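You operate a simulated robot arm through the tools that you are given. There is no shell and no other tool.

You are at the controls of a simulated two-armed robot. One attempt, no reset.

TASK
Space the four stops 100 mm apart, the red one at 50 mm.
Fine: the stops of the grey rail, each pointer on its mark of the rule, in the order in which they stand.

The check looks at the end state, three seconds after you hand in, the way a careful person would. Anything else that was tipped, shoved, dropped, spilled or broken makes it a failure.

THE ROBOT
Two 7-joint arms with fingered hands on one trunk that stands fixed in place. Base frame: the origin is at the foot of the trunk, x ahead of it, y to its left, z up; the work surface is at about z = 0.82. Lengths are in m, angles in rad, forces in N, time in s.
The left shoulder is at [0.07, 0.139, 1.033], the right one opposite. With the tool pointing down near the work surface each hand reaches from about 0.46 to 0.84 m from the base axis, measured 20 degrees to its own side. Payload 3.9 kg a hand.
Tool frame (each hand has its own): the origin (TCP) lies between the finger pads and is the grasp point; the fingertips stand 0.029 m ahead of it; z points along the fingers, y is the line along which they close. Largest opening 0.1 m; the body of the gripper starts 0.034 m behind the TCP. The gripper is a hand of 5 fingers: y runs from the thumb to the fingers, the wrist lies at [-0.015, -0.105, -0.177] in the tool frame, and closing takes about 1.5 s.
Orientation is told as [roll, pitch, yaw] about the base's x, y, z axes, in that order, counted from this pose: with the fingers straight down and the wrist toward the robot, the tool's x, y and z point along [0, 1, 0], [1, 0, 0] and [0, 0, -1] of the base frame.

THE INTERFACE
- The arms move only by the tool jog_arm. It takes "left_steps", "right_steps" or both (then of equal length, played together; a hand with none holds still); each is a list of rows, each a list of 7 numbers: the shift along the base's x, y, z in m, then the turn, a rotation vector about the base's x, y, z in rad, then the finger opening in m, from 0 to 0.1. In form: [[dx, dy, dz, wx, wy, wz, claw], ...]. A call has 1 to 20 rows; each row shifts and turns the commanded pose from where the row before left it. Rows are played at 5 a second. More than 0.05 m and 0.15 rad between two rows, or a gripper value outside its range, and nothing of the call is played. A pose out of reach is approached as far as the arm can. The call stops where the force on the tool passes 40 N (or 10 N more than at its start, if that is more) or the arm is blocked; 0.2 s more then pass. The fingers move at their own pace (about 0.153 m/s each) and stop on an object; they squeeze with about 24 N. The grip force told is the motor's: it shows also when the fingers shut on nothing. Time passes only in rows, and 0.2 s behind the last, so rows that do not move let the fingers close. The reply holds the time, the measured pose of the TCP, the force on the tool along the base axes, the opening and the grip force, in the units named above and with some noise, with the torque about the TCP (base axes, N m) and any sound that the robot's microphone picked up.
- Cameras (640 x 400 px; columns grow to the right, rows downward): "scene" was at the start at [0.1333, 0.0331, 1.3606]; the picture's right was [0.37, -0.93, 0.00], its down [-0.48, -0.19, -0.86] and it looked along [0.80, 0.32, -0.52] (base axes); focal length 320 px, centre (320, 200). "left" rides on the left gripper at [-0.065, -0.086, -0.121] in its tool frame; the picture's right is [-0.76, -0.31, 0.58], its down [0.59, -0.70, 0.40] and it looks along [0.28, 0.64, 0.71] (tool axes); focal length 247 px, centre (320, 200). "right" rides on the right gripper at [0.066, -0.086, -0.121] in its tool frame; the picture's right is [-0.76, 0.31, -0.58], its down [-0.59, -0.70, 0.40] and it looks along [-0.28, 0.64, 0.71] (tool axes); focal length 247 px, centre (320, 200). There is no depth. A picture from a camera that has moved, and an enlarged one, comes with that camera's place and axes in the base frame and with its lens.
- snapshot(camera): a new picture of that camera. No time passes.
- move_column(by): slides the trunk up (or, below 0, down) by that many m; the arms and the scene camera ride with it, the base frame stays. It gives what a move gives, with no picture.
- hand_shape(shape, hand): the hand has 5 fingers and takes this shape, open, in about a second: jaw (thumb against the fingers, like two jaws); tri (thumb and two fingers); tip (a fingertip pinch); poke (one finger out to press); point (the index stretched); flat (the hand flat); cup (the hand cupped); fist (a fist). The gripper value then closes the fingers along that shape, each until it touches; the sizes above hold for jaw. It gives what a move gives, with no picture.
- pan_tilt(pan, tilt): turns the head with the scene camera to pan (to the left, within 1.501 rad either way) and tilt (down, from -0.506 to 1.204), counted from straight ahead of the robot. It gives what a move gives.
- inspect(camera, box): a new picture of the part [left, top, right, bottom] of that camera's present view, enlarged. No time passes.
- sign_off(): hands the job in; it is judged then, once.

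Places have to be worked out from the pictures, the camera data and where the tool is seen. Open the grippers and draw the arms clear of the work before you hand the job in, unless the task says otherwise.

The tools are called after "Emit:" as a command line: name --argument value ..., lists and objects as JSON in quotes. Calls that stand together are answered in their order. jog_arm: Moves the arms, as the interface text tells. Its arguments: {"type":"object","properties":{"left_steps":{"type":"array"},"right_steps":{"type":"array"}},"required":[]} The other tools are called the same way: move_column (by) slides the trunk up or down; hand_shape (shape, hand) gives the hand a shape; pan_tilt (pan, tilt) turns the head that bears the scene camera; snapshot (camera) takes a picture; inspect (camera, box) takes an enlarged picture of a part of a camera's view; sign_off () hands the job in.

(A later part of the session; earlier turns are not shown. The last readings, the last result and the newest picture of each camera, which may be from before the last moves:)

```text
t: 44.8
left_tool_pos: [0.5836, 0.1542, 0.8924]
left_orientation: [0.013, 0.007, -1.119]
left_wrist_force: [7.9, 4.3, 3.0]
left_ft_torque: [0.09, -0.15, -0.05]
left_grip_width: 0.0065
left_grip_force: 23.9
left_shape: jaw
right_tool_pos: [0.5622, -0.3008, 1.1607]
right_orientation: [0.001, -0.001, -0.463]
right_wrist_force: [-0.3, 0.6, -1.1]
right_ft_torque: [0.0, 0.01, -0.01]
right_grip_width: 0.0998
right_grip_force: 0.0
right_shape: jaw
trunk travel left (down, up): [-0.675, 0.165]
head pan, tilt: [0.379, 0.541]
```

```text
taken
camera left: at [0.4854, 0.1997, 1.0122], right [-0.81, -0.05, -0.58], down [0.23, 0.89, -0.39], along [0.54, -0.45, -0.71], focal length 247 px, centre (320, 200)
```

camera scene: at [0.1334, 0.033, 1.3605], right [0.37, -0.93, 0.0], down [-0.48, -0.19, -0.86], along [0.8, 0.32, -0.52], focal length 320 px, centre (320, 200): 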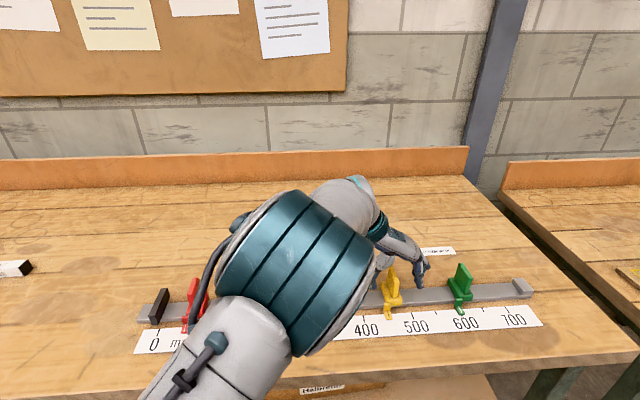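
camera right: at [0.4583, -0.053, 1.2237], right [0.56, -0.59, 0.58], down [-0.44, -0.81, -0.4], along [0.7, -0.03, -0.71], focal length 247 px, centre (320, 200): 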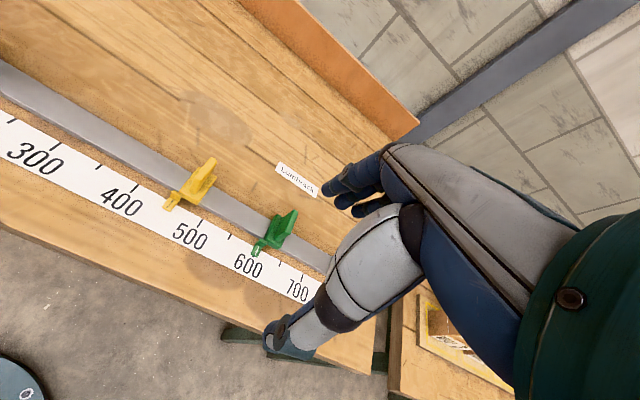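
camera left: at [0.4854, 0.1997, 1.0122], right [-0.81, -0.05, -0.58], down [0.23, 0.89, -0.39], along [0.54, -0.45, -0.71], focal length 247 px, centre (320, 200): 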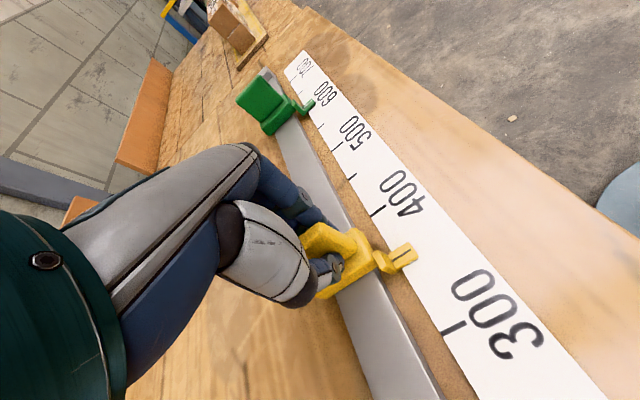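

Yellow is near 353 mm and tracking well. Continuing 90 mm, relieving the slight sideways load.

Emit:
jog_arm --left_steps '[[-0.0037, 0.0094, 0, 0, 0, 0, 0.0], [-0.0037, 0.0094, 0, 0, 0, 0, 0.0], [-0.0044, 0.009, 0, 0, 0, 0, 0.0], [-0.0044, 0.009, 0, 0, 0, 0, 0.0], [-0.0044, 0.009, 0, 0, 0, 0, 0.0], [-0.0044, 0.009, 0, 0, 0, 0, 0.0], [-0.0044, 0.009, 0, 0, 0, 0, 0.0], [-0.0044, 0.009, 0, 0, 0, 0, 0.0], [-0.0044, 0.009, 0, 0, 0, 0, 0.0], [0, 0, 0, 0, 0, 0, 0.0], [0, 0, 0, 0, 0, 0, 0.0]]'

Emit:
snapshot --camera "left"

Emit:
snapshot --camera "scene"

```text
t: 47.2
left_tool_pos: [0.5442, 0.2282, 0.8902]
left_orientation: [0.027, 0.026, -1.142]
left_wrist_force: [17.5, 8.2, 16.3]
left_ft_torque: [0.15, -0.41, 0.04]
left_grip_width: 0.0068
left_grip_force: 24.0
left_shape: jaw
right_tool_pos: [0.5621, -0.3011, 1.1609]
right_orientation: [0.0, -0.003, -0.463]
right_wrist_force: [-0.9, 0.6, -0.9]
right_ft_torque: [0.02, 0.02, -0.01]
right_grip_width: 0.0997
right_grip_force: 0.1
right_shape: jaw
trunk travel left (down, up): [-0.675, 0.165]
head pan, tilt: [0.379, 0.541]
```

```text
taken
camera left: at [0.4475, 0.2736, 1.012], right [-0.81, -0.02, -0.59], down [0.25, 0.9, -0.36], along [0.53, -0.44, -0.72], focal length 247 px, centre (320, 200)
```

left: 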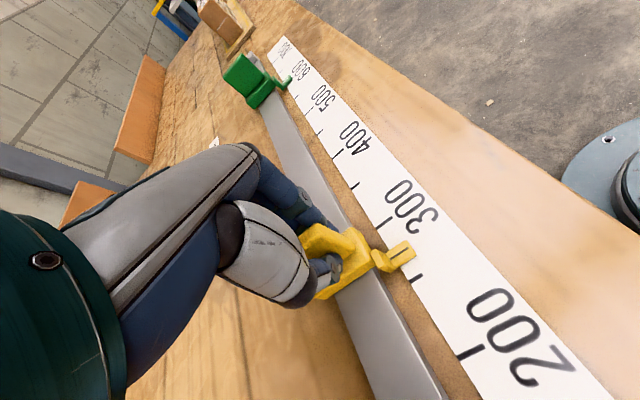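

```text
taken
camera scene: at [0.1342, 0.0337, 1.3605], right [0.37, -0.93, 0.0], down [-0.48, -0.19, -0.86], along [0.8, 0.32, -0.52], focal length 320 px, centre (320, 200)
```

scene: 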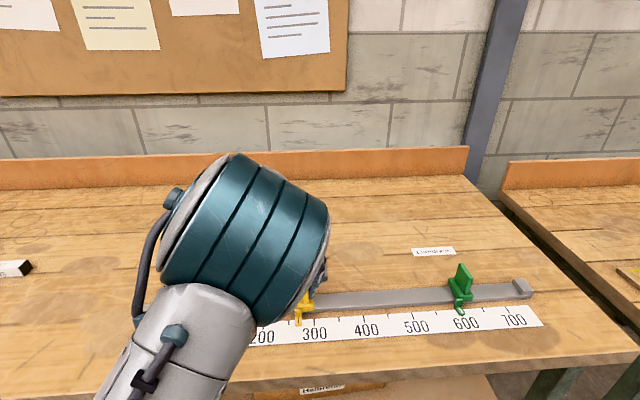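

Side and vertical load have risen (≈19 N) and the hand tilted slightly, so I'll pause with a hold row to see whether it settles.

Emit:
jog_arm --left_steps '[[0, 0, 0, 0, 0, 0, 0.0], [0, 0, 0, 0, 0, 0, 0.0]]'

Emit:
inspect --camera "scene" --box '[260, 260, 380, 350]'

```text
t: 47.8
left_tool_pos: [0.544, 0.2274, 0.8908]
left_orientation: [0.024, 0.027, -1.14]
left_wrist_force: [16.8, 8.2, 17.6]
left_ft_torque: [0.15, -0.39, 0.08]
left_grip_width: 0.0067
left_grip_force: 24.4
left_shape: jaw
right_tool_pos: [0.5614, -0.3014, 1.1622]
right_orientation: [-0.001, -0.001, -0.464]
right_wrist_force: [-0.5, -0.5, 0.7]
right_ft_torque: [-0.01, 0.01, 0.03]
right_grip_width: 0.0997
right_grip_force: 0.0
right_shape: jaw
trunk travel left (down, up): [-0.675, 0.165]
head pan, tilt: [0.379, 0.541]
```

```text
4.44 times, centred on (320, 305) of scene
camera zoom: at [0.1341, 0.0337, 1.3605], right [0.37, -0.93, 0.0], down [-0.48, -0.19, -0.86], along [0.8, 0.32, -0.52], focal length 1424 px, centre (320, -267)
```

zoom: 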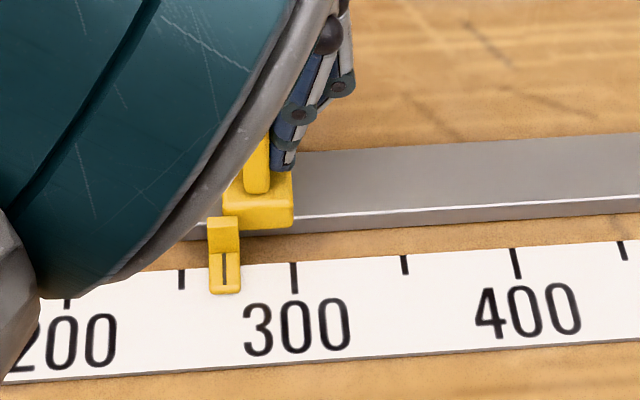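

Yellow is at ≈269 mm while the hand lags its command by ~10 mm. I'll back the command off a bit (up, away and back along the rail) to relieve the load before releasing.

Emit:
jog_arm --left_steps '[[0.003, -0.0012, 0.0015, 0, 0, 0, 0.0], [0.003, -0.0012, 0.0015, 0, 0, 0, 0.0], [0, 0, 0, 0, 0, 0, 0.0]]'

```text
t: 48.6
left_tool_pos: [0.548, 0.224, 0.8927]
left_orientation: [0.017, 0.028, -1.141]
left_wrist_force: [-0.9, -0.4, -4.5]
left_ft_torque: [-0.05, 0.04, -0.05]
left_grip_width: 0.0065
left_grip_force: 24.2
left_shape: jaw
right_tool_pos: [0.5611, -0.3016, 1.1629]
right_orientation: [0.0, -0.002, -0.462]
right_wrist_force: [-0.2, 0.2, -0.6]
right_ft_torque: [0.02, -0.01, -0.02]
right_grip_width: 0.0998
right_grip_force: 0.1
right_shape: jaw
trunk travel left (down, up): [-0.675, 0.165]
head pan, tilt: [0.379, 0.541]
```

Load is relieved. Now releasing yellow, rising, and re-posturing the arm the way it was for the blue slide.

Emit:
jog_arm --left_steps '[[0, 0, 0, 0, 0, 0, 0.01], [0, 0, 0, 0, 0, 0, 0.02], [0, 0, 0, 0, 0, 0, 0.04], [0, 0, 0, 0, 0, 0, 0.06], [0, 0, 0, 0, 0, 0, 0.07], [0, 0, 0.02, 0, 0, 0, 0.07], [0, 0, 0.03, 0, 0, 0, 0.07], [0, 0, 0.03, 0, 0, 0, 0.07], [0, 0, 0.03, 0, 0, 0, 0.07], [0, 0, 0, 0, 0, 0, 0.07]]'

Emit:
snapshot --camera "scene"

Emit:
snapshot --camera "left"

```text
t: 50.8
left_tool_pos: [0.548, 0.226, 1.0044]
left_orientation: [0.023, 0.025, -1.141]
left_wrist_force: [0.2, 0.2, -0.7]
left_ft_torque: [0.0, 0.04, 0.02]
left_grip_width: 0.0699
left_grip_force: 0.0
left_shape: jaw
right_tool_pos: [0.5623, -0.3023, 1.162]
right_orientation: [0.0, -0.002, -0.463]
right_wrist_force: [0.5, -0.1, 0.2]
right_ft_torque: [0.01, 0.03, 0.02]
right_grip_width: 0.0995
right_grip_force: 0.0
right_shape: jaw
trunk travel left (down, up): [-0.675, 0.165]
head pan, tilt: [0.379, 0.541]
```

```text
taken
camera scene: at [0.1338, 0.0332, 1.3605], right [0.37, -0.93, 0.0], down [-0.48, -0.19, -0.86], along [0.8, 0.32, -0.52], focal length 320 px, centre (320, 200)
```

scene: 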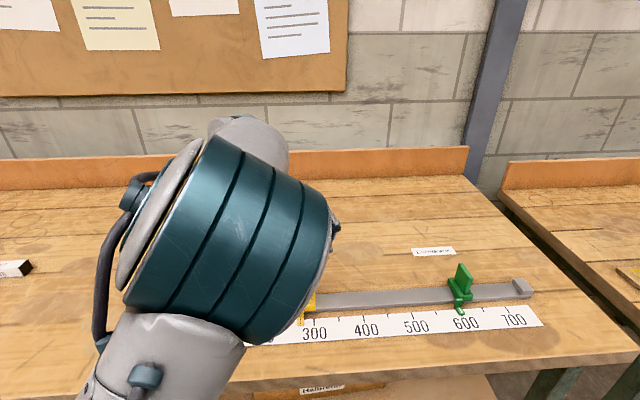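

```text
taken
camera left: at [0.4528, 0.2722, 1.1257], right [-0.81, -0.02, -0.59], down [0.25, 0.9, -0.37], along [0.53, -0.44, -0.72], focal length 247 px, centre (320, 200)
```

left: 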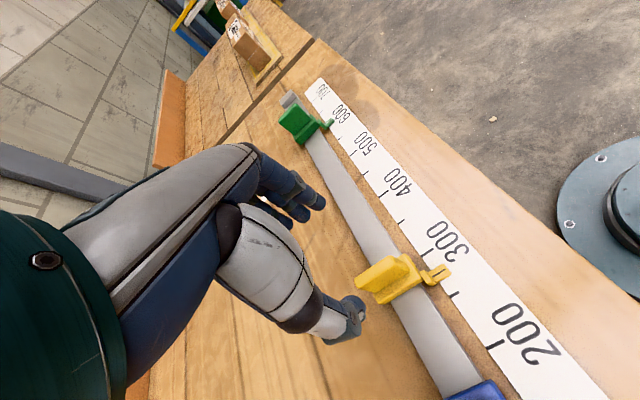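

Let me test in free air whether the hand follows a move along the rail from here.

Emit:
jog_arm --left_steps '[[-0.0088, 0.018, 0, 0, 0, 0, 0.07], [-0.0088, 0.018, 0, 0, 0, 0, 0.07], [-0.0088, 0.018, 0, 0, 0, 0, 0.07], [-0.0088, 0.018, 0, 0, 0, 0, 0.07], [0, 0, 0, 0, 0, 0, 0.07], [0, 0, 0, 0, 0, 0, 0.07]]'

```text
t: 52.2
left_tool_pos: [0.5129, 0.2959, 1.0022]
left_orientation: [0.024, 0.026, -1.141]
left_wrist_force: [0.1, 0.4, -0.2]
left_ft_torque: [0.02, 0.0, -0.01]
left_grip_width: 0.07
left_grip_force: 0.1
left_shape: jaw
right_tool_pos: [0.5608, -0.3027, 1.1628]
right_orientation: [0.0, -0.001, -0.462]
right_wrist_force: [-1.0, 0.4, 0.3]
right_ft_torque: [-0.01, 0.02, 0.01]
right_grip_width: 0.0995
right_grip_force: 0.0
right_shape: jaw
trunk travel left (down, up): [-0.675, 0.165]
head pan, tilt: [0.379, 0.541]
```

Free-air motion follows exactly, so I'll level the hand again and return over yellow (fin now ≈[0.551, 0.226]).

Emit:
jog_arm --left_steps '[[0.0076, -0.014, 0, -0.011, 0.004, 0.01, 0.07], [0.0076, -0.014, 0, -0.011, 0.004, 0.01, 0.07], [0.0076, -0.014, 0, -0.011, 0.003, 0.01, 0.07], [0.0076, -0.014, 0, 0, 0, 0, 0.07], [0.0076, -0.0141, 0, 0, 0, 0, 0.07], [0, 0, 0, 0, 0, 0, 0.07], [0, 0, 0, 0, 0, 0, 0.07]]'

Emit:
snapshot --camera "left"

Emit:
inspect --camera "left" --box '[340, 230, 500, 330]'

```text
t: 53.8
left_tool_pos: [0.5534, 0.2284, 1.0054]
left_orientation: [0.0, 0.002, -1.112]
left_wrist_force: [0.1, -0.2, 0.7]
left_ft_torque: [0.03, 0.03, -0.01]
left_grip_width: 0.0699
left_grip_force: 0.0
left_shape: jaw
right_tool_pos: [0.561, -0.3023, 1.1613]
right_orientation: [0.0, -0.003, -0.464]
right_wrist_force: [0.8, 0.0, -0.5]
right_ft_torque: [0.03, 0.04, 0.02]
right_grip_width: 0.0995
right_grip_force: 0.0
right_shape: jaw
trunk travel left (down, up): [-0.675, 0.165]
head pan, tilt: [0.379, 0.541]
```

```text
taken
camera left: at [0.4561, 0.2757, 1.126], right [-0.82, -0.06, -0.58], down [0.22, 0.89, -0.4], along [0.54, -0.45, -0.71], focal length 247 px, centre (320, 200)
```

left: 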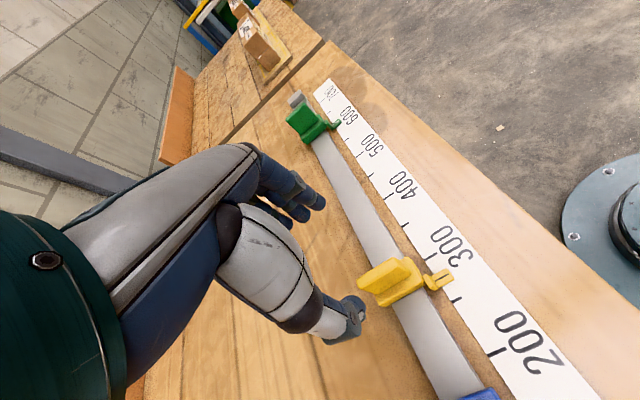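

```text
4.00 times, centred on (420, 280) of left
camera zoom: at [0.4561, 0.2757, 1.126], right [-0.82, -0.06, -0.58], down [0.22, 0.89, -0.4], along [0.54, -0.45, -0.71], focal length 988 px, centre (-80, -120)
```

zoom: 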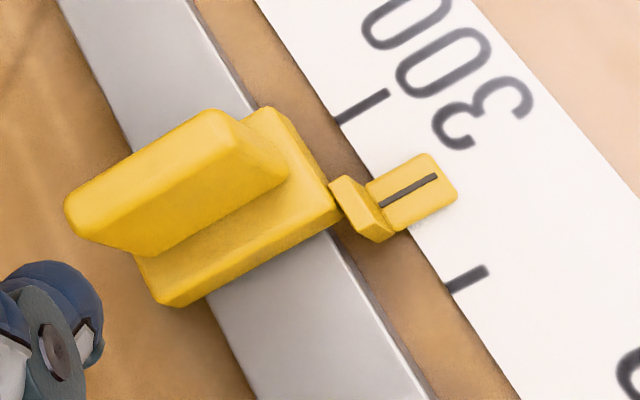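

Fin centre ≈[0.552, 0.225]. Small shift, then straight down and close.

Emit:
jog_arm --left_steps '[[-0.0008, -0.0017, -0.03, 0, 0, 0, 0.07], [-0.0008, -0.0018, -0.03, 0, 0, 0, 0.07], [0, 0, -0.025, 0, 0, 0, 0.07], [0, 0, -0.015, 0, 0, 0, 0.07], [0, 0, -0.011, 0, 0, 0, 0.07], [0, 0, 0, 0, 0, 0, 0.07], [0, 0, 0, 0, 0, 0, 0.07]]'

Emit:
snapshot --camera "left"

```text
t: 55.4
left_tool_pos: [0.5506, 0.2229, 0.8934]
left_orientation: [0.0, 0.001, -1.111]
left_wrist_force: [-0.6, 0.3, -0.3]
left_ft_torque: [0.01, -0.02, 0.02]
left_grip_width: 0.0697
left_grip_force: 0.0
left_shape: jaw
right_tool_pos: [0.5604, -0.3019, 1.1624]
right_orientation: [-0.001, -0.001, -0.462]
right_wrist_force: [0.3, 0.2, 0.3]
right_ft_torque: [0.0, -0.04, 0.01]
right_grip_width: 0.1
right_grip_force: 0.0
right_shape: jaw
trunk travel left (down, up): [-0.675, 0.165]
head pan, tilt: [0.379, 0.541]
```

```text
taken
camera left: at [0.4533, 0.27, 1.0148], right [-0.82, -0.06, -0.58], down [0.22, 0.89, -0.4], along [0.54, -0.45, -0.71], focal length 247 px, centre (320, 200)
```

left: 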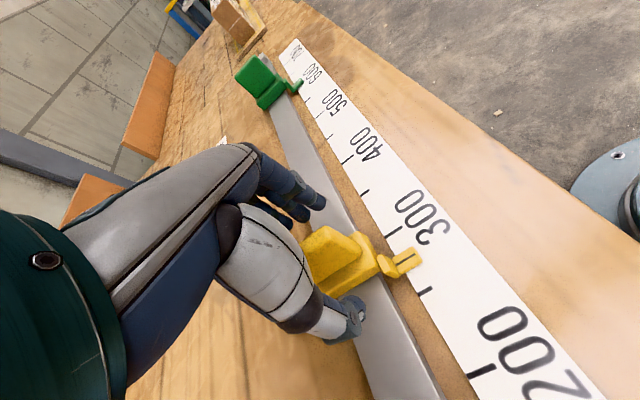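

Well aligned. Closing on yellow and sliding 16 mm.

Emit:
jog_arm --left_steps '[[0, 0, 0, 0, 0, 0, 0.055], [0, 0, 0, 0, 0, 0, 0.04], [0, 0, 0, 0, 0, 0, 0.03], [0, 0, 0, 0, 0, 0, 0.02], [0, 0, 0, 0, 0, 0, 0.01], [0, 0, 0, 0, 0, 0, 0.0], [0, 0, 0, 0, 0, 0, 0.0], [0, 0, 0, 0, 0, 0, 0.0], [-0.0018, 0.0036, 0, 0, 0, 0, 0.0], [-0.0018, 0.0036, 0, 0, 0, 0, 0.0], [-0.0018, 0.0036, 0, 0, 0, 0, 0.0], [-0.0018, 0.0036, 0, 0, 0, 0, 0.0], [0, 0, 0, 0, 0, 0, 0.0], [0, 0, 0, 0, 0, 0, 0.0]]'

Emit:
snapshot --camera "left"

Emit:
inspect --camera "scene" --box '[255, 305, 335, 345]'

```text
t: 58.4
left_tool_pos: [0.5428, 0.2393, 0.8942]
left_orientation: [0.001, 0.001, -1.11]
left_wrist_force: [4.8, 1.3, 7.7]
left_ft_torque: [0.06, -0.17, -0.14]
left_grip_width: 0.0066
left_grip_force: 23.9
left_shape: jaw
right_tool_pos: [0.5628, -0.3027, 1.1628]
right_orientation: [-0.001, -0.001, -0.462]
right_wrist_force: [0.1, 0.1, -0.1]
right_ft_torque: [-0.01, 0.0, -0.01]
right_grip_width: 0.0999
right_grip_force: 0.1
right_shape: jaw
trunk travel left (down, up): [-0.675, 0.165]
head pan, tilt: [0.379, 0.541]
```

```text
taken
camera left: at [0.4448, 0.2854, 1.0142], right [-0.81, -0.06, -0.58], down [0.22, 0.89, -0.4], along [0.54, -0.45, -0.71], focal length 247 px, centre (320, 200)
```

left: 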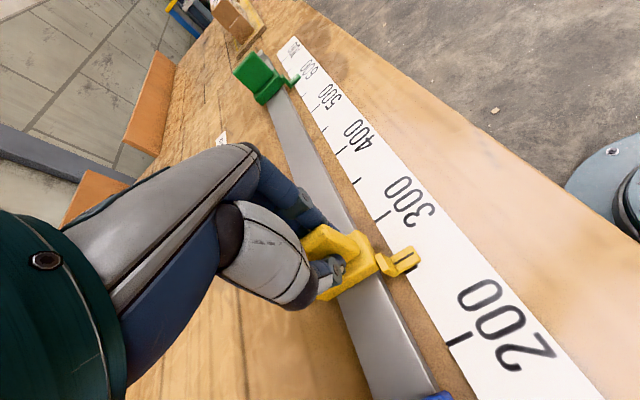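

```text
8.00 times, centred on (295, 325) of scene
camera zoom: at [0.1332, 0.0332, 1.3606], right [0.37, -0.93, 0.0], down [-0.48, -0.19, -0.86], along [0.8, 0.32, -0.52], focal length 2563 px, centre (520, -800)
```

zoom: 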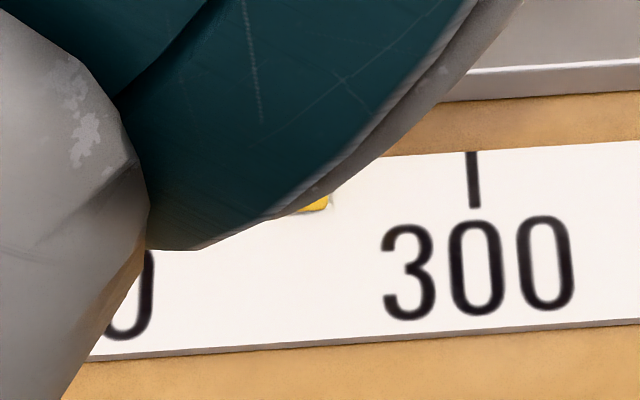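

The upper arm hides the pointer from the head camera, so I'll measure with the left hand camera.

Emit:
inspect --camera "left" --box '[340, 205, 500, 355]'

Emit:
inspect --camera "left" --box '[370, 230, 450, 290]'

```text
2.67 times, centred on (420, 280) of left
camera zoom: at [0.4448, 0.2854, 1.0142], right [-0.81, -0.06, -0.58], down [0.22, 0.89, -0.4], along [0.54, -0.45, -0.71], focal length 659 px, centre (53, -13)
```

zoom: 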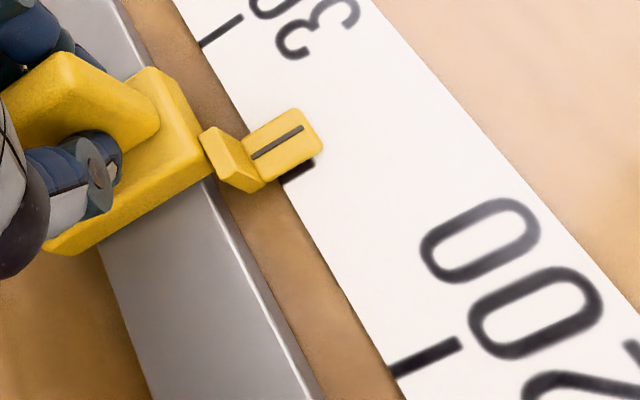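

```text
6.67 times, centred on (410, 260) of left
camera zoom: at [0.4448, 0.2854, 1.0142], right [-0.81, -0.06, -0.58], down [0.22, 0.89, -0.4], along [0.54, -0.45, -0.71], focal length 1646 px, centre (-280, -200)
```

zoom: 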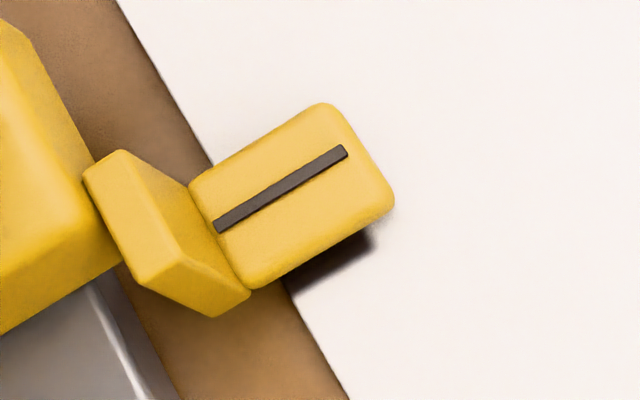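

Yellow reads ≈257 mm (parallax-corrected). Sliding 6.5 mm more.

Emit:
jog_arm --left_steps '[[-0.0014, 0.0029, 0, 0, 0, 0, 0.0], [-0.0014, 0.0029, 0, 0, 0, 0, 0.0], [0, 0, 0, 0, 0, 0, 0.0], [0, 0, 0, 0, 0, 0, 0.0]]'

Emit:
inspect --camera "left" --box '[340, 205, 500, 355]'

Emit:
inspect --camera "scene" --box '[255, 305, 335, 345]'

```text
t: 59.4
left_tool_pos: [0.5385, 0.2452, 0.8937]
left_orientation: [0.0, 0.002, -1.112]
left_wrist_force: [1.3, 1.5, 4.1]
left_ft_torque: [0.05, -0.02, -0.09]
left_grip_width: 0.007
left_grip_force: 24.1
left_shape: jaw
right_tool_pos: [0.5601, -0.3031, 1.1621]
right_orientation: [-0.001, -0.002, -0.462]
right_wrist_force: [-0.5, -0.1, -0.7]
right_ft_torque: [-0.01, 0.05, -0.03]
right_grip_width: 0.0996
right_grip_force: 0.2
right_shape: jaw
trunk travel left (down, up): [-0.675, 0.165]
head pan, tilt: [0.379, 0.541]
```

```text
2.67 times, centred on (420, 280) of left
camera zoom: at [0.4423, 0.2917, 1.0145], right [-0.81, -0.06, -0.58], down [0.22, 0.89, -0.4], along [0.54, -0.45, -0.71], focal length 659 px, centre (53, -13)
```

zoom: 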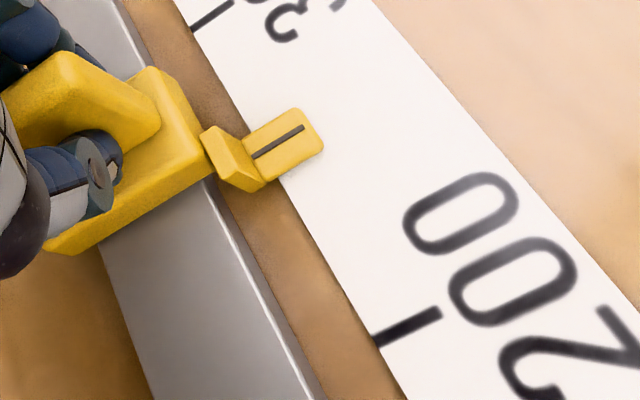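

```text
8.00 times, centred on (295, 325) of scene
camera zoom: at [0.1329, 0.0329, 1.3606], right [0.37, -0.93, 0.0], down [-0.48, -0.19, -0.86], along [0.8, 0.32, -0.52], focal length 2563 px, centre (520, -800)
```

zoom: 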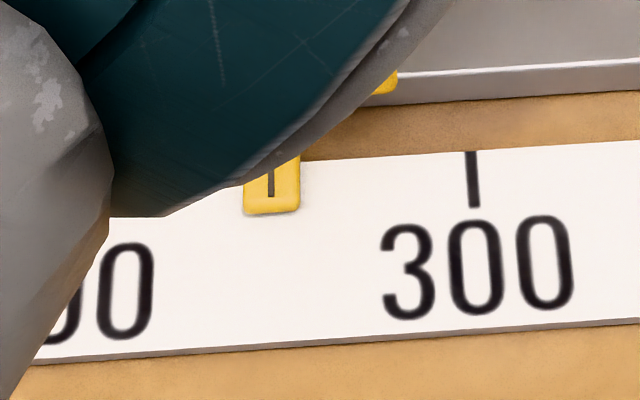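

Both cameras put yellow at ≈250.2 mm. Releasing and rising.

Emit:
jog_arm --left_steps '[[-0.0001, 0.0003, 0, 0, 0, 0, 0.0], [0, 0, 0, 0, 0, 0, 0.01], [0, 0, 0, 0, 0, 0, 0.02], [0, 0, 0, 0, 0, 0, 0.035], [0, 0, 0, 0, 0, 0, 0.05], [0, 0, 0, 0, 0, 0, 0.06], [0, 0, 0, 0, 0, 0, 0.06], [0, 0, 0.03, 0, 0, 0, 0.06], [0, 0, 0.03, 0, 0, 0, 0.06], [0, 0, 0.03, 0, 0, 0, 0.06], [0, 0, 0.02, 0, 0, 0, 0.06], [0, 0, 0, 0, 0, 0, 0.06]]'

Emit:
snapshot --camera "left"

Emit:
snapshot --camera "scene"

```text
t: 62.0
left_tool_pos: [0.5392, 0.245, 1.0024]
left_orientation: [-0.001, 0.0, -1.112]
left_wrist_force: [0.6, -0.2, -0.1]
left_ft_torque: [-0.01, 0.03, 0.03]
left_grip_width: 0.06
left_grip_force: 0.0
left_shape: jaw
right_tool_pos: [0.5614, -0.3027, 1.1635]
right_orientation: [0.0, -0.003, -0.463]
right_wrist_force: [0.3, 0.4, 0.1]
right_ft_torque: [0.04, 0.02, -0.02]
right_grip_width: 0.0999
right_grip_force: 0.1
right_shape: jaw
trunk travel left (down, up): [-0.675, 0.165]
head pan, tilt: [0.379, 0.541]
```

```text
taken
camera left: at [0.4421, 0.2924, 1.1245], right [-0.82, -0.06, -0.58], down [0.22, 0.89, -0.4], along [0.54, -0.45, -0.71], focal length 247 px, centre (320, 200)
```

left: 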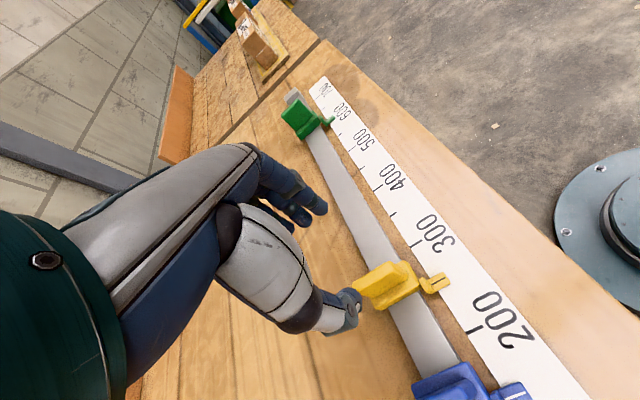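

```text
taken
camera scene: at [0.1336, 0.0332, 1.3605], right [0.37, -0.93, 0.0], down [-0.48, -0.19, -0.86], along [0.8, 0.32, -0.52], focal length 320 px, centre (320, 200)
```

scene: 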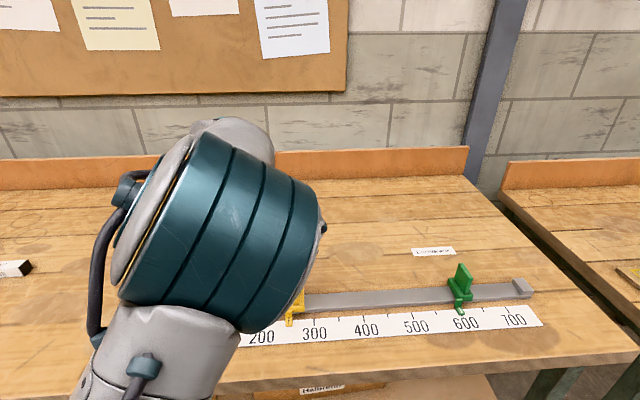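

Yellow is released. Next the left hand travels over to green (fin ≈[0.694, -0.067]), staying above the fins.

Emit:
jog_arm --left_steps '[[0.0155, -0.0312, -0.003, 0, 0, 0, 0.08], [0.0155, -0.0312, -0.003, 0, 0, 0, 0.08], [0.0155, -0.0312, -0.003, 0, 0, 0, 0.08], [0.0155, -0.0312, -0.003, 0, 0, 0, 0.08], [0.0155, -0.0312, -0.003, 0, 0, 0, 0.08], [0.0155, -0.0312, -0.003, 0, 0, 0, 0.08], [0.0155, -0.0312, -0.003, 0, 0, 0, 0.08], [0.0155, -0.0312, -0.003, 0, 0, 0, 0.08], [0.0155, -0.0312, -0.003, 0, 0, 0, 0.08], [0.0155, -0.0312, -0.003, 0, 0, 0, 0.08], [0, 0, 0, 0, 0, 0, 0.08], [0, 0, 0, 0, 0, 0, 0.08]]'

Emit:
snapshot --camera "left"

Emit:
snapshot --camera "scene"

```text
t: 64.6
left_tool_pos: [0.6921, -0.0672, 0.974]
left_orientation: [0.001, 0.004, -1.111]
left_wrist_force: [0.2, -0.2, 0.2]
left_ft_torque: [0.01, 0.01, -0.02]
left_grip_width: 0.0799
left_grip_force: 0.1
left_shape: jaw
right_tool_pos: [0.5611, -0.3023, 1.163]
right_orientation: [0.0, 0.0, -0.463]
right_wrist_force: [0.7, 0.1, 0.1]
right_ft_torque: [0.02, 0.01, 0.02]
right_grip_width: 0.0999
right_grip_force: 0.0
right_shape: jaw
trunk travel left (down, up): [-0.675, 0.165]
head pan, tilt: [0.379, 0.541]
```

```text
taken
camera left: at [0.5958, -0.0207, 1.0959], right [-0.82, -0.06, -0.58], down [0.22, 0.89, -0.4], along [0.54, -0.45, -0.71], focal length 247 px, centre (320, 200)
```

left: 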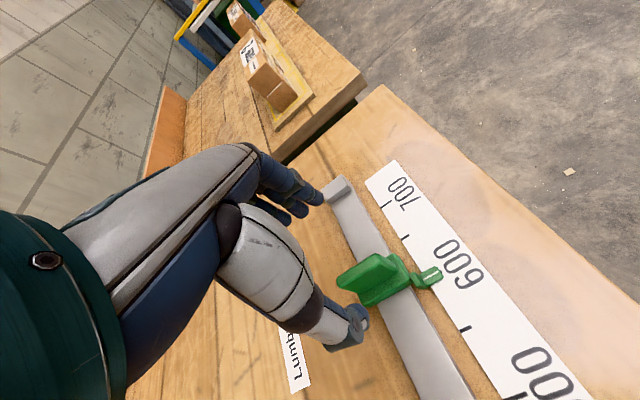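

```text
taken
camera scene: at [0.1337, 0.0327, 1.3605], right [0.37, -0.93, 0.0], down [-0.48, -0.19, -0.86], along [0.8, 0.32, -0.52], focal length 320 px, centre (320, 200)
```

scene: 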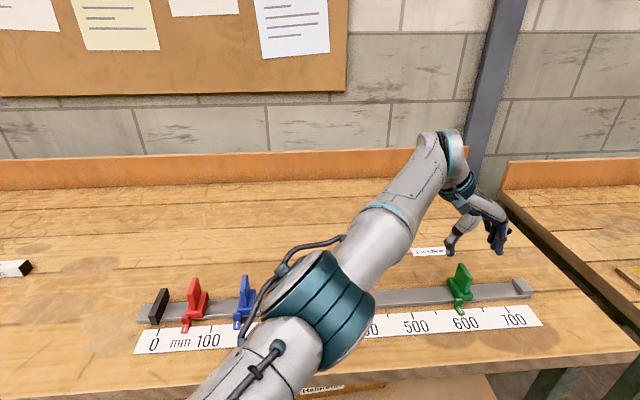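

Reached green with clean orientation, and the head camera now sees red/blue too. I'll measure green's fin and re-read red and blue.

Emit:
inspect --camera "left" --box '[320, 220, 480, 320]'

Emit:
inspect --camera "scene" --box '[145, 310, 225, 355]'

```text
4.00 times, centred on (400, 270) of left
camera zoom: at [0.5958, -0.0207, 1.0959], right [-0.82, -0.06, -0.58], down [0.22, 0.89, -0.4], along [0.54, -0.45, -0.71], focal length 988 px, centre (0, -80)
```

zoom: 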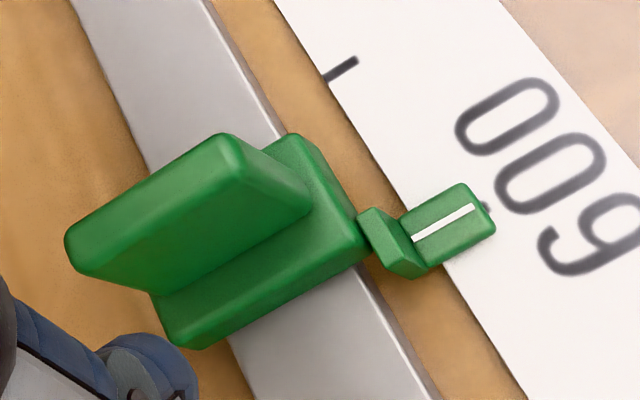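

```text
8.00 times, centred on (185, 332) of scene
camera zoom: at [0.1337, 0.0327, 1.3605], right [0.37, -0.93, 0.0], down [-0.48, -0.19, -0.86], along [0.8, 0.32, -0.52], focal length 2563 px, centre (1400, -860)
```

zoom: 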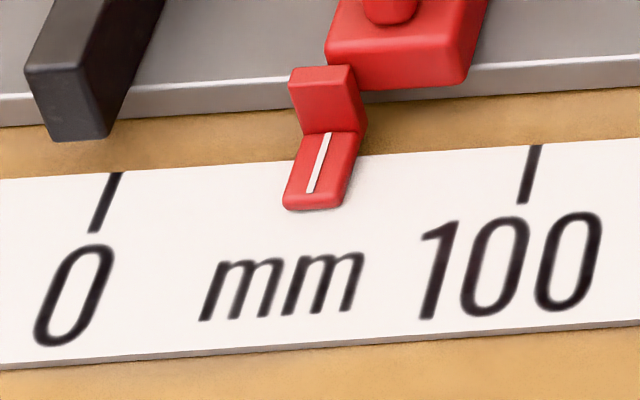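

Green fin centre ≈[0.696, -0.067]. Descending around it and closing.

Emit:
jog_arm --left_steps '[[0.0015, 0.0002, -0.025, 0, 0, 0, 0.08], [0.001, 0.0002, -0.025, 0, 0, 0, 0.08], [0, 0, -0.018, 0, 0, 0, 0.08], [0, 0, -0.0125, 0, 0, 0, 0.08], [0, 0, 0, 0, 0, 0, 0.08], [0, 0, 0, 0, 0, 0, 0.08]]'

Emit:
snapshot --camera "left"

Emit:
inspect --camera "scene" --box '[400, 220, 540, 330]'

```text
t: 66.0
left_tool_pos: [0.6961, -0.0669, 0.8935]
left_orientation: [0.0, 0.002, -1.112]
left_wrist_force: [-1.0, 0.7, -0.5]
left_ft_torque: [0.0, 0.01, 0.02]
left_grip_width: 0.0797
left_grip_force: 0.1
left_shape: jaw
right_tool_pos: [0.5615, -0.3026, 1.162]
right_orientation: [0.0, -0.003, -0.463]
right_wrist_force: [-0.3, 0.5, -0.1]
right_ft_torque: [-0.01, 0.02, -0.01]
right_grip_width: 0.0999
right_grip_force: 0.0
right_shape: jaw
trunk travel left (down, up): [-0.675, 0.165]
head pan, tilt: [0.379, 0.541]
```

```text
taken
camera left: at [0.599, -0.0196, 1.0142], right [-0.82, -0.06, -0.58], down [0.22, 0.89, -0.4], along [0.54, -0.45, -0.71], focal length 247 px, centre (320, 200)
```

left: 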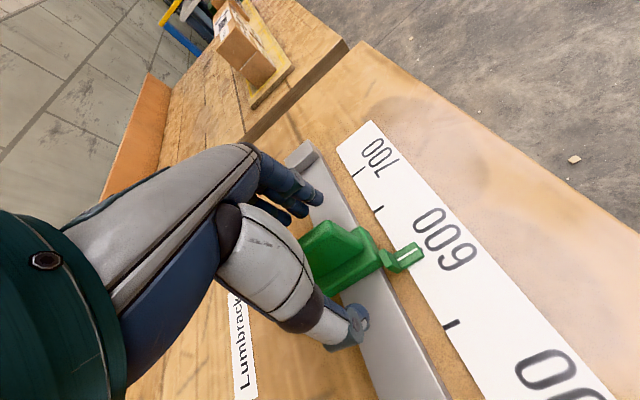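

```text
3.64 times, centred on (470, 275) of scene
camera zoom: at [0.1334, 0.0331, 1.3605], right [0.37, -0.93, 0.0], down [-0.48, -0.19, -0.86], along [0.8, 0.32, -0.52], focal length 1165 px, centre (-226, -73)
```

zoom: 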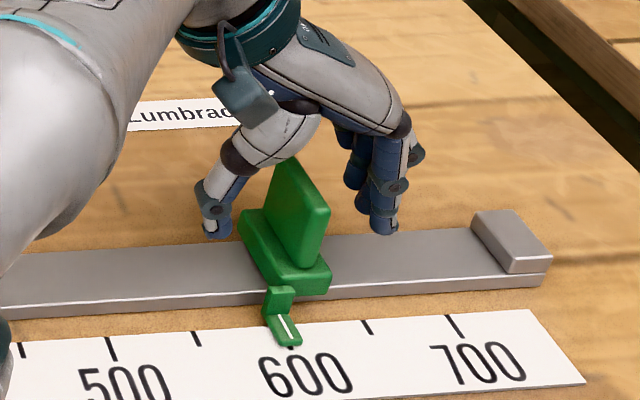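

Thumb and fingers straddle the green fin evenly. Closing, then sliding the first 60 mm.

Emit:
jog_arm --left_steps '[[0, 0, 0, 0, 0, 0, 0.06], [0, 0, 0, 0, 0, 0, 0.045], [0, 0, 0, 0, 0, 0, 0.03], [0, 0, 0, 0, 0, 0, 0.02], [0, 0, 0, 0, 0, 0, 0.01], [0, 0, 0, 0, 0, 0, 0.0], [0, 0, 0, 0, 0, 0, 0.0], [0, 0, 0, 0, 0, 0, 0.0], [0, 0, 0, 0, 0, 0, 0.0], [-0.0022, 0.0045, 0, 0, 0, 0, 0.0], [-0.0044, 0.009, 0, 0, 0, 0, 0.0], [-0.0044, 0.009, 0, 0, 0, 0, 0.0], [-0.0044, 0.009, 0, 0, 0, 0, 0.0], [-0.0044, 0.009, 0, 0, 0, 0, 0.0], [-0.0044, 0.009, 0, 0, 0, 0, 0.0], [-0.0022, 0.0045, 0, 0, 0, 0, 0.0], [0, 0, 0, 0, 0, 0, 0.0]]'

Emit:
snapshot --camera "left"

Emit:
snapshot --camera "scene"

```text
t: 69.6
left_tool_pos: [0.6707, -0.0116, 0.8925]
left_orientation: [0.001, 0.002, -1.11]
left_wrist_force: [-8.2, -2.6, -1.4]
left_ft_torque: [-0.04, 0.15, -0.15]
left_grip_width: 0.0061
left_grip_force: 24.3
left_shape: jaw
right_tool_pos: [0.5597, -0.3023, 1.162]
right_orientation: [0.002, -0.003, -0.464]
right_wrist_force: [-1.0, -0.3, 0.3]
right_ft_torque: [0.01, -0.02, -0.03]
right_grip_width: 0.0998
right_grip_force: 0.1
right_shape: jaw
trunk travel left (down, up): [-0.675, 0.165]
head pan, tilt: [0.379, 0.541]
```

```text
taken
camera left: at [0.573, 0.0351, 1.0144], right [-0.81, -0.06, -0.58], down [0.21, 0.89, -0.4], along [0.54, -0.45, -0.71], focal length 247 px, centre (320, 200)
```

left: 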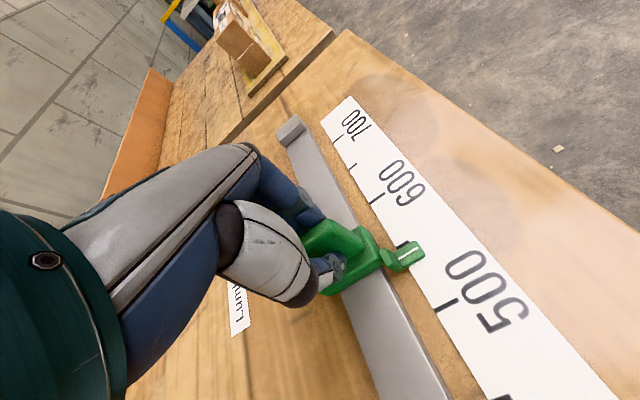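

```text
taken
camera scene: at [0.1322, 0.0323, 1.3607], right [0.37, -0.93, 0.0], down [-0.48, -0.19, -0.86], along [0.8, 0.32, -0.51], focal length 320 px, centre (320, 200)
```

scene: 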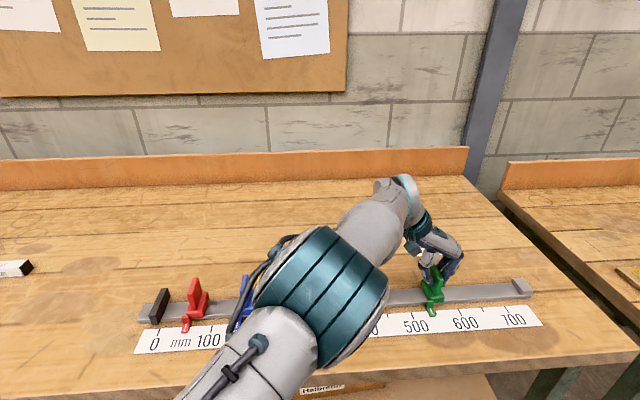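

Green tracks (≈540 mm) with a light side load that I'll trim out. Next 100 mm.

Emit:
jog_arm --left_steps '[[-0.0053, 0.0086, 0, 0, 0, 0, 0.0], [-0.0053, 0.0086, 0, 0, 0, 0, 0.0], [-0.0044, 0.009, 0, 0, 0, 0, 0.0], [-0.0044, 0.009, 0, 0, 0, 0, 0.0], [-0.0044, 0.009, 0, 0, 0, 0, 0.0], [-0.0044, 0.009, 0, 0, 0, 0, 0.0], [-0.0044, 0.009, 0, 0, 0, 0, 0.0], [-0.0044, 0.009, 0, 0, 0, 0, 0.0], [-0.0044, 0.009, 0, 0, 0, 0, 0.0], [-0.0044, 0.009, 0, 0, 0, 0, 0.0], [0, 0, 0, 0, 0, 0, 0.0]]'

Emit:
snapshot --camera "left"

```text
t: 72.0
left_tool_pos: [0.6243, 0.0844, 0.8913]
left_orientation: [-0.01, -0.008, -1.092]
left_wrist_force: [-12.4, -5.9, 15.6]
left_ft_torque: [-0.06, 0.2, -0.23]
left_grip_width: 0.0068
left_grip_force: 24.1
left_shape: jaw
right_tool_pos: [0.5553, -0.303, 1.1643]
right_orientation: [0.003, -0.005, -0.462]
right_wrist_force: [-0.6, -0.3, 0.3]
right_ft_torque: [-0.02, 0.03, 0.0]
right_grip_width: 0.0999
right_grip_force: 0.0
right_shape: jaw
trunk travel left (down, up): [-0.675, 0.165]
head pan, tilt: [0.379, 0.541]
```

```text
taken
camera left: at [0.5262, 0.1316, 1.0127], right [-0.82, -0.08, -0.57], down [0.2, 0.89, -0.41], along [0.54, -0.45, -0.71], focal length 247 px, centre (320, 200)
```

left: 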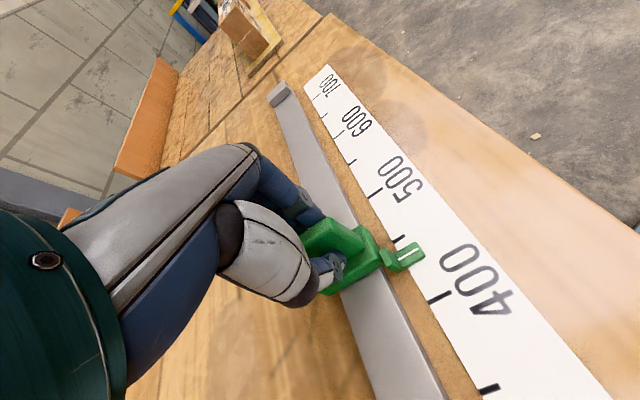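

Around here the arm's posture drifts a little (side ≈-14 N, up ≈16 N). I'll unload by re-levelling the hand and easing the command before going on.

Emit:
jog_arm --left_steps '[[-0.0011, -0.0005, 0.001, 0.006, -0.003, -0.01, 0.0], [-0.0011, -0.0005, 0.001, 0.006, -0.002, -0.01, 0.0], [0, 0, 0, 0, 0, 0, 0.0]]'

```text
t: 72.8
left_tool_pos: [0.6242, 0.084, 0.8916]
left_orientation: [-0.006, 0.001, -1.113]
left_wrist_force: [-10.5, -4.3, 5.5]
left_ft_torque: [-0.11, 0.22, -0.14]
left_grip_width: 0.0072
left_grip_force: 24.3
left_shape: jaw
right_tool_pos: [0.5582, -0.303, 1.1647]
right_orientation: [0.002, -0.004, -0.462]
right_wrist_force: [-0.2, 0.6, 0.4]
right_ft_torque: [-0.05, -0.01, -0.01]
right_grip_width: 0.0994
right_grip_force: 0.1
right_shape: jaw
trunk travel left (down, up): [-0.675, 0.165]
head pan, tilt: [0.379, 0.541]
```

Load is lower. Continuing in 30 mm chunks with a little more side trim.

Emit:
jog_arm --left_steps '[[-0.0053, 0.0086, 0, 0, 0, 0, 0.0], [-0.0053, 0.0086, 0, 0, 0, 0, 0.0], [-0.0044, 0.009, 0, 0, 0, 0, 0.0], [0, 0, 0, 0, 0, 0, 0.0]]'

```text
t: 73.8
left_tool_pos: [0.6086, 0.1129, 0.8911]
left_orientation: [-0.004, 0.0, -1.106]
left_wrist_force: [-4.0, 1.9, 9.3]
left_ft_torque: [0.05, 0.06, -0.12]
left_grip_width: 0.0068
left_grip_force: 23.8
left_shape: jaw
right_tool_pos: [0.5585, -0.3023, 1.163]
right_orientation: [0.002, -0.004, -0.462]
right_wrist_force: [-0.2, -0.2, 0.5]
right_ft_torque: [-0.02, -0.01, 0.0]
right_grip_width: 0.0999
right_grip_force: 0.2
right_shape: jaw
trunk travel left (down, up): [-0.675, 0.165]
head pan, tilt: [0.379, 0.541]
```

Loads are small again; green is at about 400 mm. Another 35 mm.

Emit:
jog_arm --left_steps '[[-0.0044, 0.009, 0.0005, 0, 0, 0, 0.0], [-0.0044, 0.009, 0.0005, 0, 0, 0, 0.0], [-0.0044, 0.009, 0, 0, 0, 0, 0.0], [-0.0022, 0.0045, 0, 0, 0, 0, 0.0], [0, 0, 0, 0, 0, 0, 0.0], [0, 0, 0, 0, 0, 0, 0.0]]'

Emit:
snapshot --camera "left"

Emit:
snapshot --camera "scene"

```text
t: 75.2
left_tool_pos: [0.5936, 0.1414, 0.8926]
left_orientation: [-0.006, -0.003, -1.11]
left_wrist_force: [8.0, 4.8, 2.2]
left_ft_torque: [0.11, -0.13, -0.01]
left_grip_width: 0.0071
left_grip_force: 23.9
left_shape: jaw
right_tool_pos: [0.5625, -0.3006, 1.1619]
right_orientation: [0.0, -0.001, -0.464]
right_wrist_force: [-0.5, 0.1, 0.2]
right_ft_torque: [0.01, 0.01, -0.01]
right_grip_width: 0.0997
right_grip_force: 0.0
right_shape: jaw
trunk travel left (down, up): [-0.675, 0.165]
head pan, tilt: [0.379, 0.541]
```

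```text
taken
camera left: at [0.4964, 0.1897, 1.0134], right [-0.82, -0.07, -0.57], down [0.21, 0.89, -0.41], along [0.54, -0.45, -0.71], focal length 247 px, centre (320, 200)
```

left: 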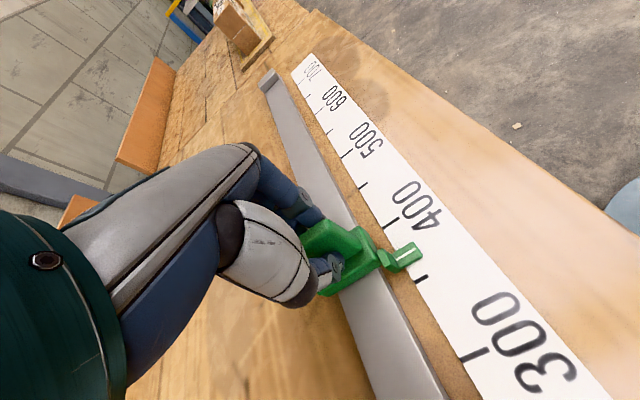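

```text
taken
camera scene: at [0.1344, 0.0341, 1.3603], right [0.37, -0.93, 0.0], down [-0.48, -0.19, -0.86], along [0.8, 0.32, -0.52], focal length 320 px, centre (320, 200)
```

scene: 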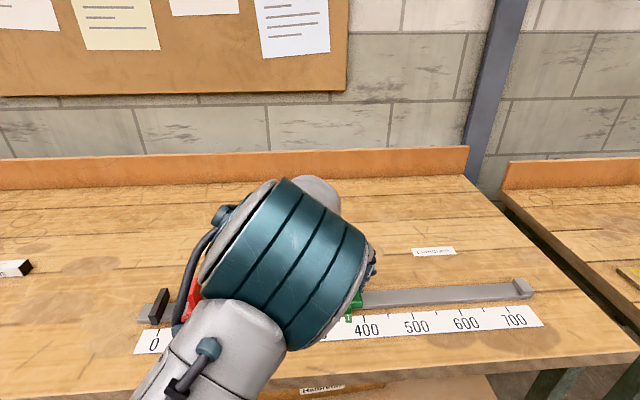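

Green is around 368 mm. Sliding another 11 mm with slight side trim, then measuring.

Emit:
jog_arm --left_steps '[[-0.0011, 0.0038, 0, 0, 0, 0, 0.0], [-0.0011, 0.0038, 0, 0, 0, 0, 0.0], [-0.0016, 0.0032, 0, 0, 0, 0, 0.0], [0, 0, 0, 0, 0, 0, 0.0], [0, 0, 0, 0, 0, 0, 0.0]]'

Emit:
inspect --camera "left" --box '[340, 205, 500, 355]'

Emit:
inspect --camera "scene" --box '[315, 295, 395, 345]'

```text
t: 76.4
left_tool_pos: [0.5911, 0.1494, 0.8942]
left_orientation: [-0.007, -0.009, -1.113]
left_wrist_force: [-4.9, -3.7, -25.0]
left_ft_torque: [-0.06, 0.16, -0.12]
left_grip_width: 0.0057
left_grip_force: 23.8
left_shape: jaw
right_tool_pos: [0.5634, -0.3018, 1.1611]
right_orientation: [-0.001, 0.002, -0.464]
right_wrist_force: [0.2, 0.4, -0.1]
right_ft_torque: [0.01, 0.0, 0.02]
right_grip_width: 0.0996
right_grip_force: 0.0
right_shape: jaw
trunk travel left (down, up): [-0.675, 0.165]
head pan, tilt: [0.379, 0.541]
```

```text
2.67 times, centred on (420, 280) of left
camera zoom: at [0.4942, 0.1987, 1.0153], right [-0.82, -0.06, -0.57], down [0.22, 0.89, -0.41], along [0.54, -0.46, -0.71], focal length 659 px, centre (53, -13)
```

zoom: 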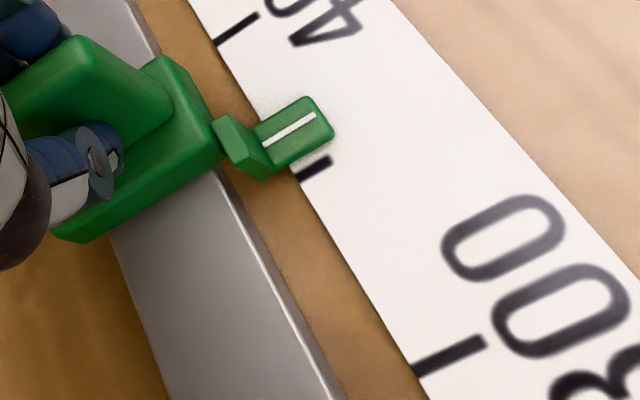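

```text
8.00 times, centred on (355, 320) of scene
camera zoom: at [0.1362, 0.0334, 1.3602], right [0.37, -0.93, 0.0], down [-0.48, -0.19, -0.86], along [0.8, 0.32, -0.52], focal length 2563 px, centre (40, -760)
```

zoom: 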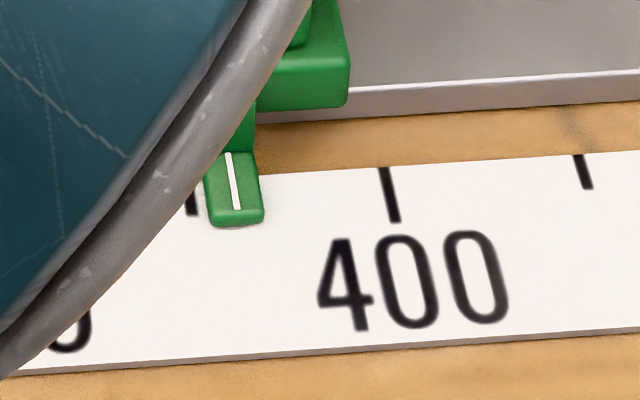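

Green reads ≈360 mm, but the hand is pulling upward (-25 N), so I'll lower the command slightly to unload before the last 10 mm.

Emit:
jog_arm --left_steps '[[-0.0004, -0.0002, -0.001, 0, 0, 0, 0.0], [-0.0004, -0.0002, -0.001, 0, 0, 0, 0.0], [0, 0, 0, 0, 0, 0, 0.0]]'

```text
t: 77.2
left_tool_pos: [0.5896, 0.1515, 0.8939]
left_orientation: [-0.007, -0.015, -1.109]
left_wrist_force: [-3.5, -2.0, -18.2]
left_ft_torque: [0.01, 0.13, -0.15]
left_grip_width: 0.0053
left_grip_force: 23.9
left_shape: jaw
right_tool_pos: [0.5636, -0.3021, 1.1607]
right_orientation: [0.001, 0.0, -0.462]
right_wrist_force: [-0.3, 0.0, 0.6]
right_ft_torque: [0.02, 0.0, 0.01]
right_grip_width: 0.0998
right_grip_force: 0.0
right_shape: jaw
trunk travel left (down, up): [-0.675, 0.165]
head pan, tilt: [0.379, 0.541]
```

Still -18 N; easing down a further 3 mm.

Emit:
jog_arm --left_steps '[[0, 0, -0.0015, 0, 0, 0, 0.0], [0, 0, -0.0015, 0, 0, 0, 0.0], [0, 0, 0, 0, 0, 0, 0.0], [0, 0, 0, 0, 0, 0, 0.0]]'

Emit:
inspect --camera "scene" --box '[315, 295, 395, 345]'

Emit:
inspect --camera "left" --box '[340, 205, 500, 355]'

```text
t: 78.2
left_tool_pos: [0.5899, 0.1528, 0.893]
left_orientation: [-0.003, -0.011, -1.105]
left_wrist_force: [-1.2, -0.4, 1.2]
left_ft_torque: [-0.01, -0.04, -0.1]
left_grip_width: 0.0057
left_grip_force: 24.2
left_shape: jaw
right_tool_pos: [0.5611, -0.3026, 1.1623]
right_orientation: [0.001, -0.002, -0.462]
right_wrist_force: [0.4, 0.0, -0.2]
right_ft_torque: [0.02, -0.02, 0.03]
right_grip_width: 0.1001
right_grip_force: 0.0
right_shape: jaw
trunk travel left (down, up): [-0.675, 0.165]
head pan, tilt: [0.379, 0.541]
```

```text
8.00 times, centred on (355, 320) of scene
camera zoom: at [0.1329, 0.0328, 1.3608], right [0.37, -0.93, 0.0], down [-0.48, -0.19, -0.86], along [0.8, 0.32, -0.51], focal length 2563 px, centre (40, -760)
```

zoom: 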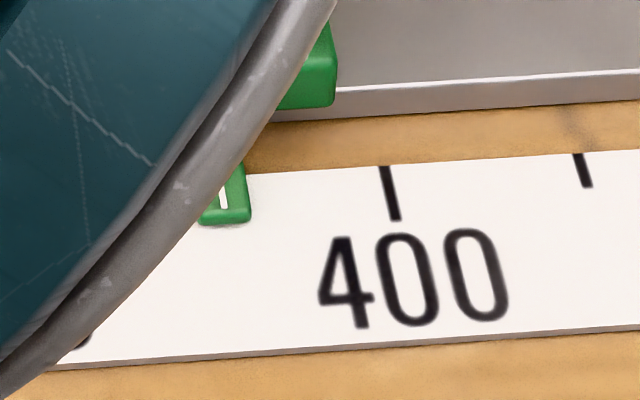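

```text
2.67 times, centred on (420, 280) of left
camera zoom: at [0.491, 0.2008, 1.0131], right [-0.81, -0.07, -0.58], down [0.21, 0.89, -0.41], along [0.54, -0.45, -0.71], focal length 659 px, centre (53, -13)
```

zoom: 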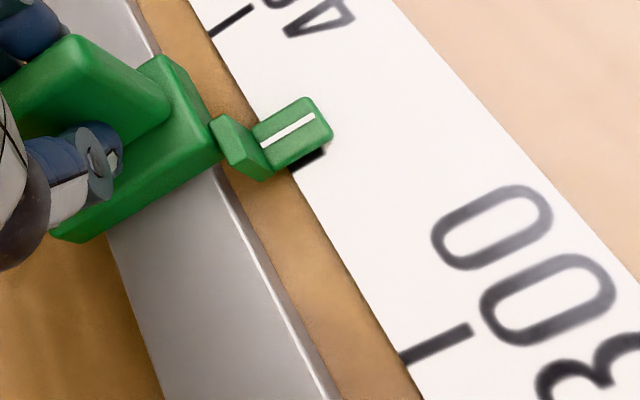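

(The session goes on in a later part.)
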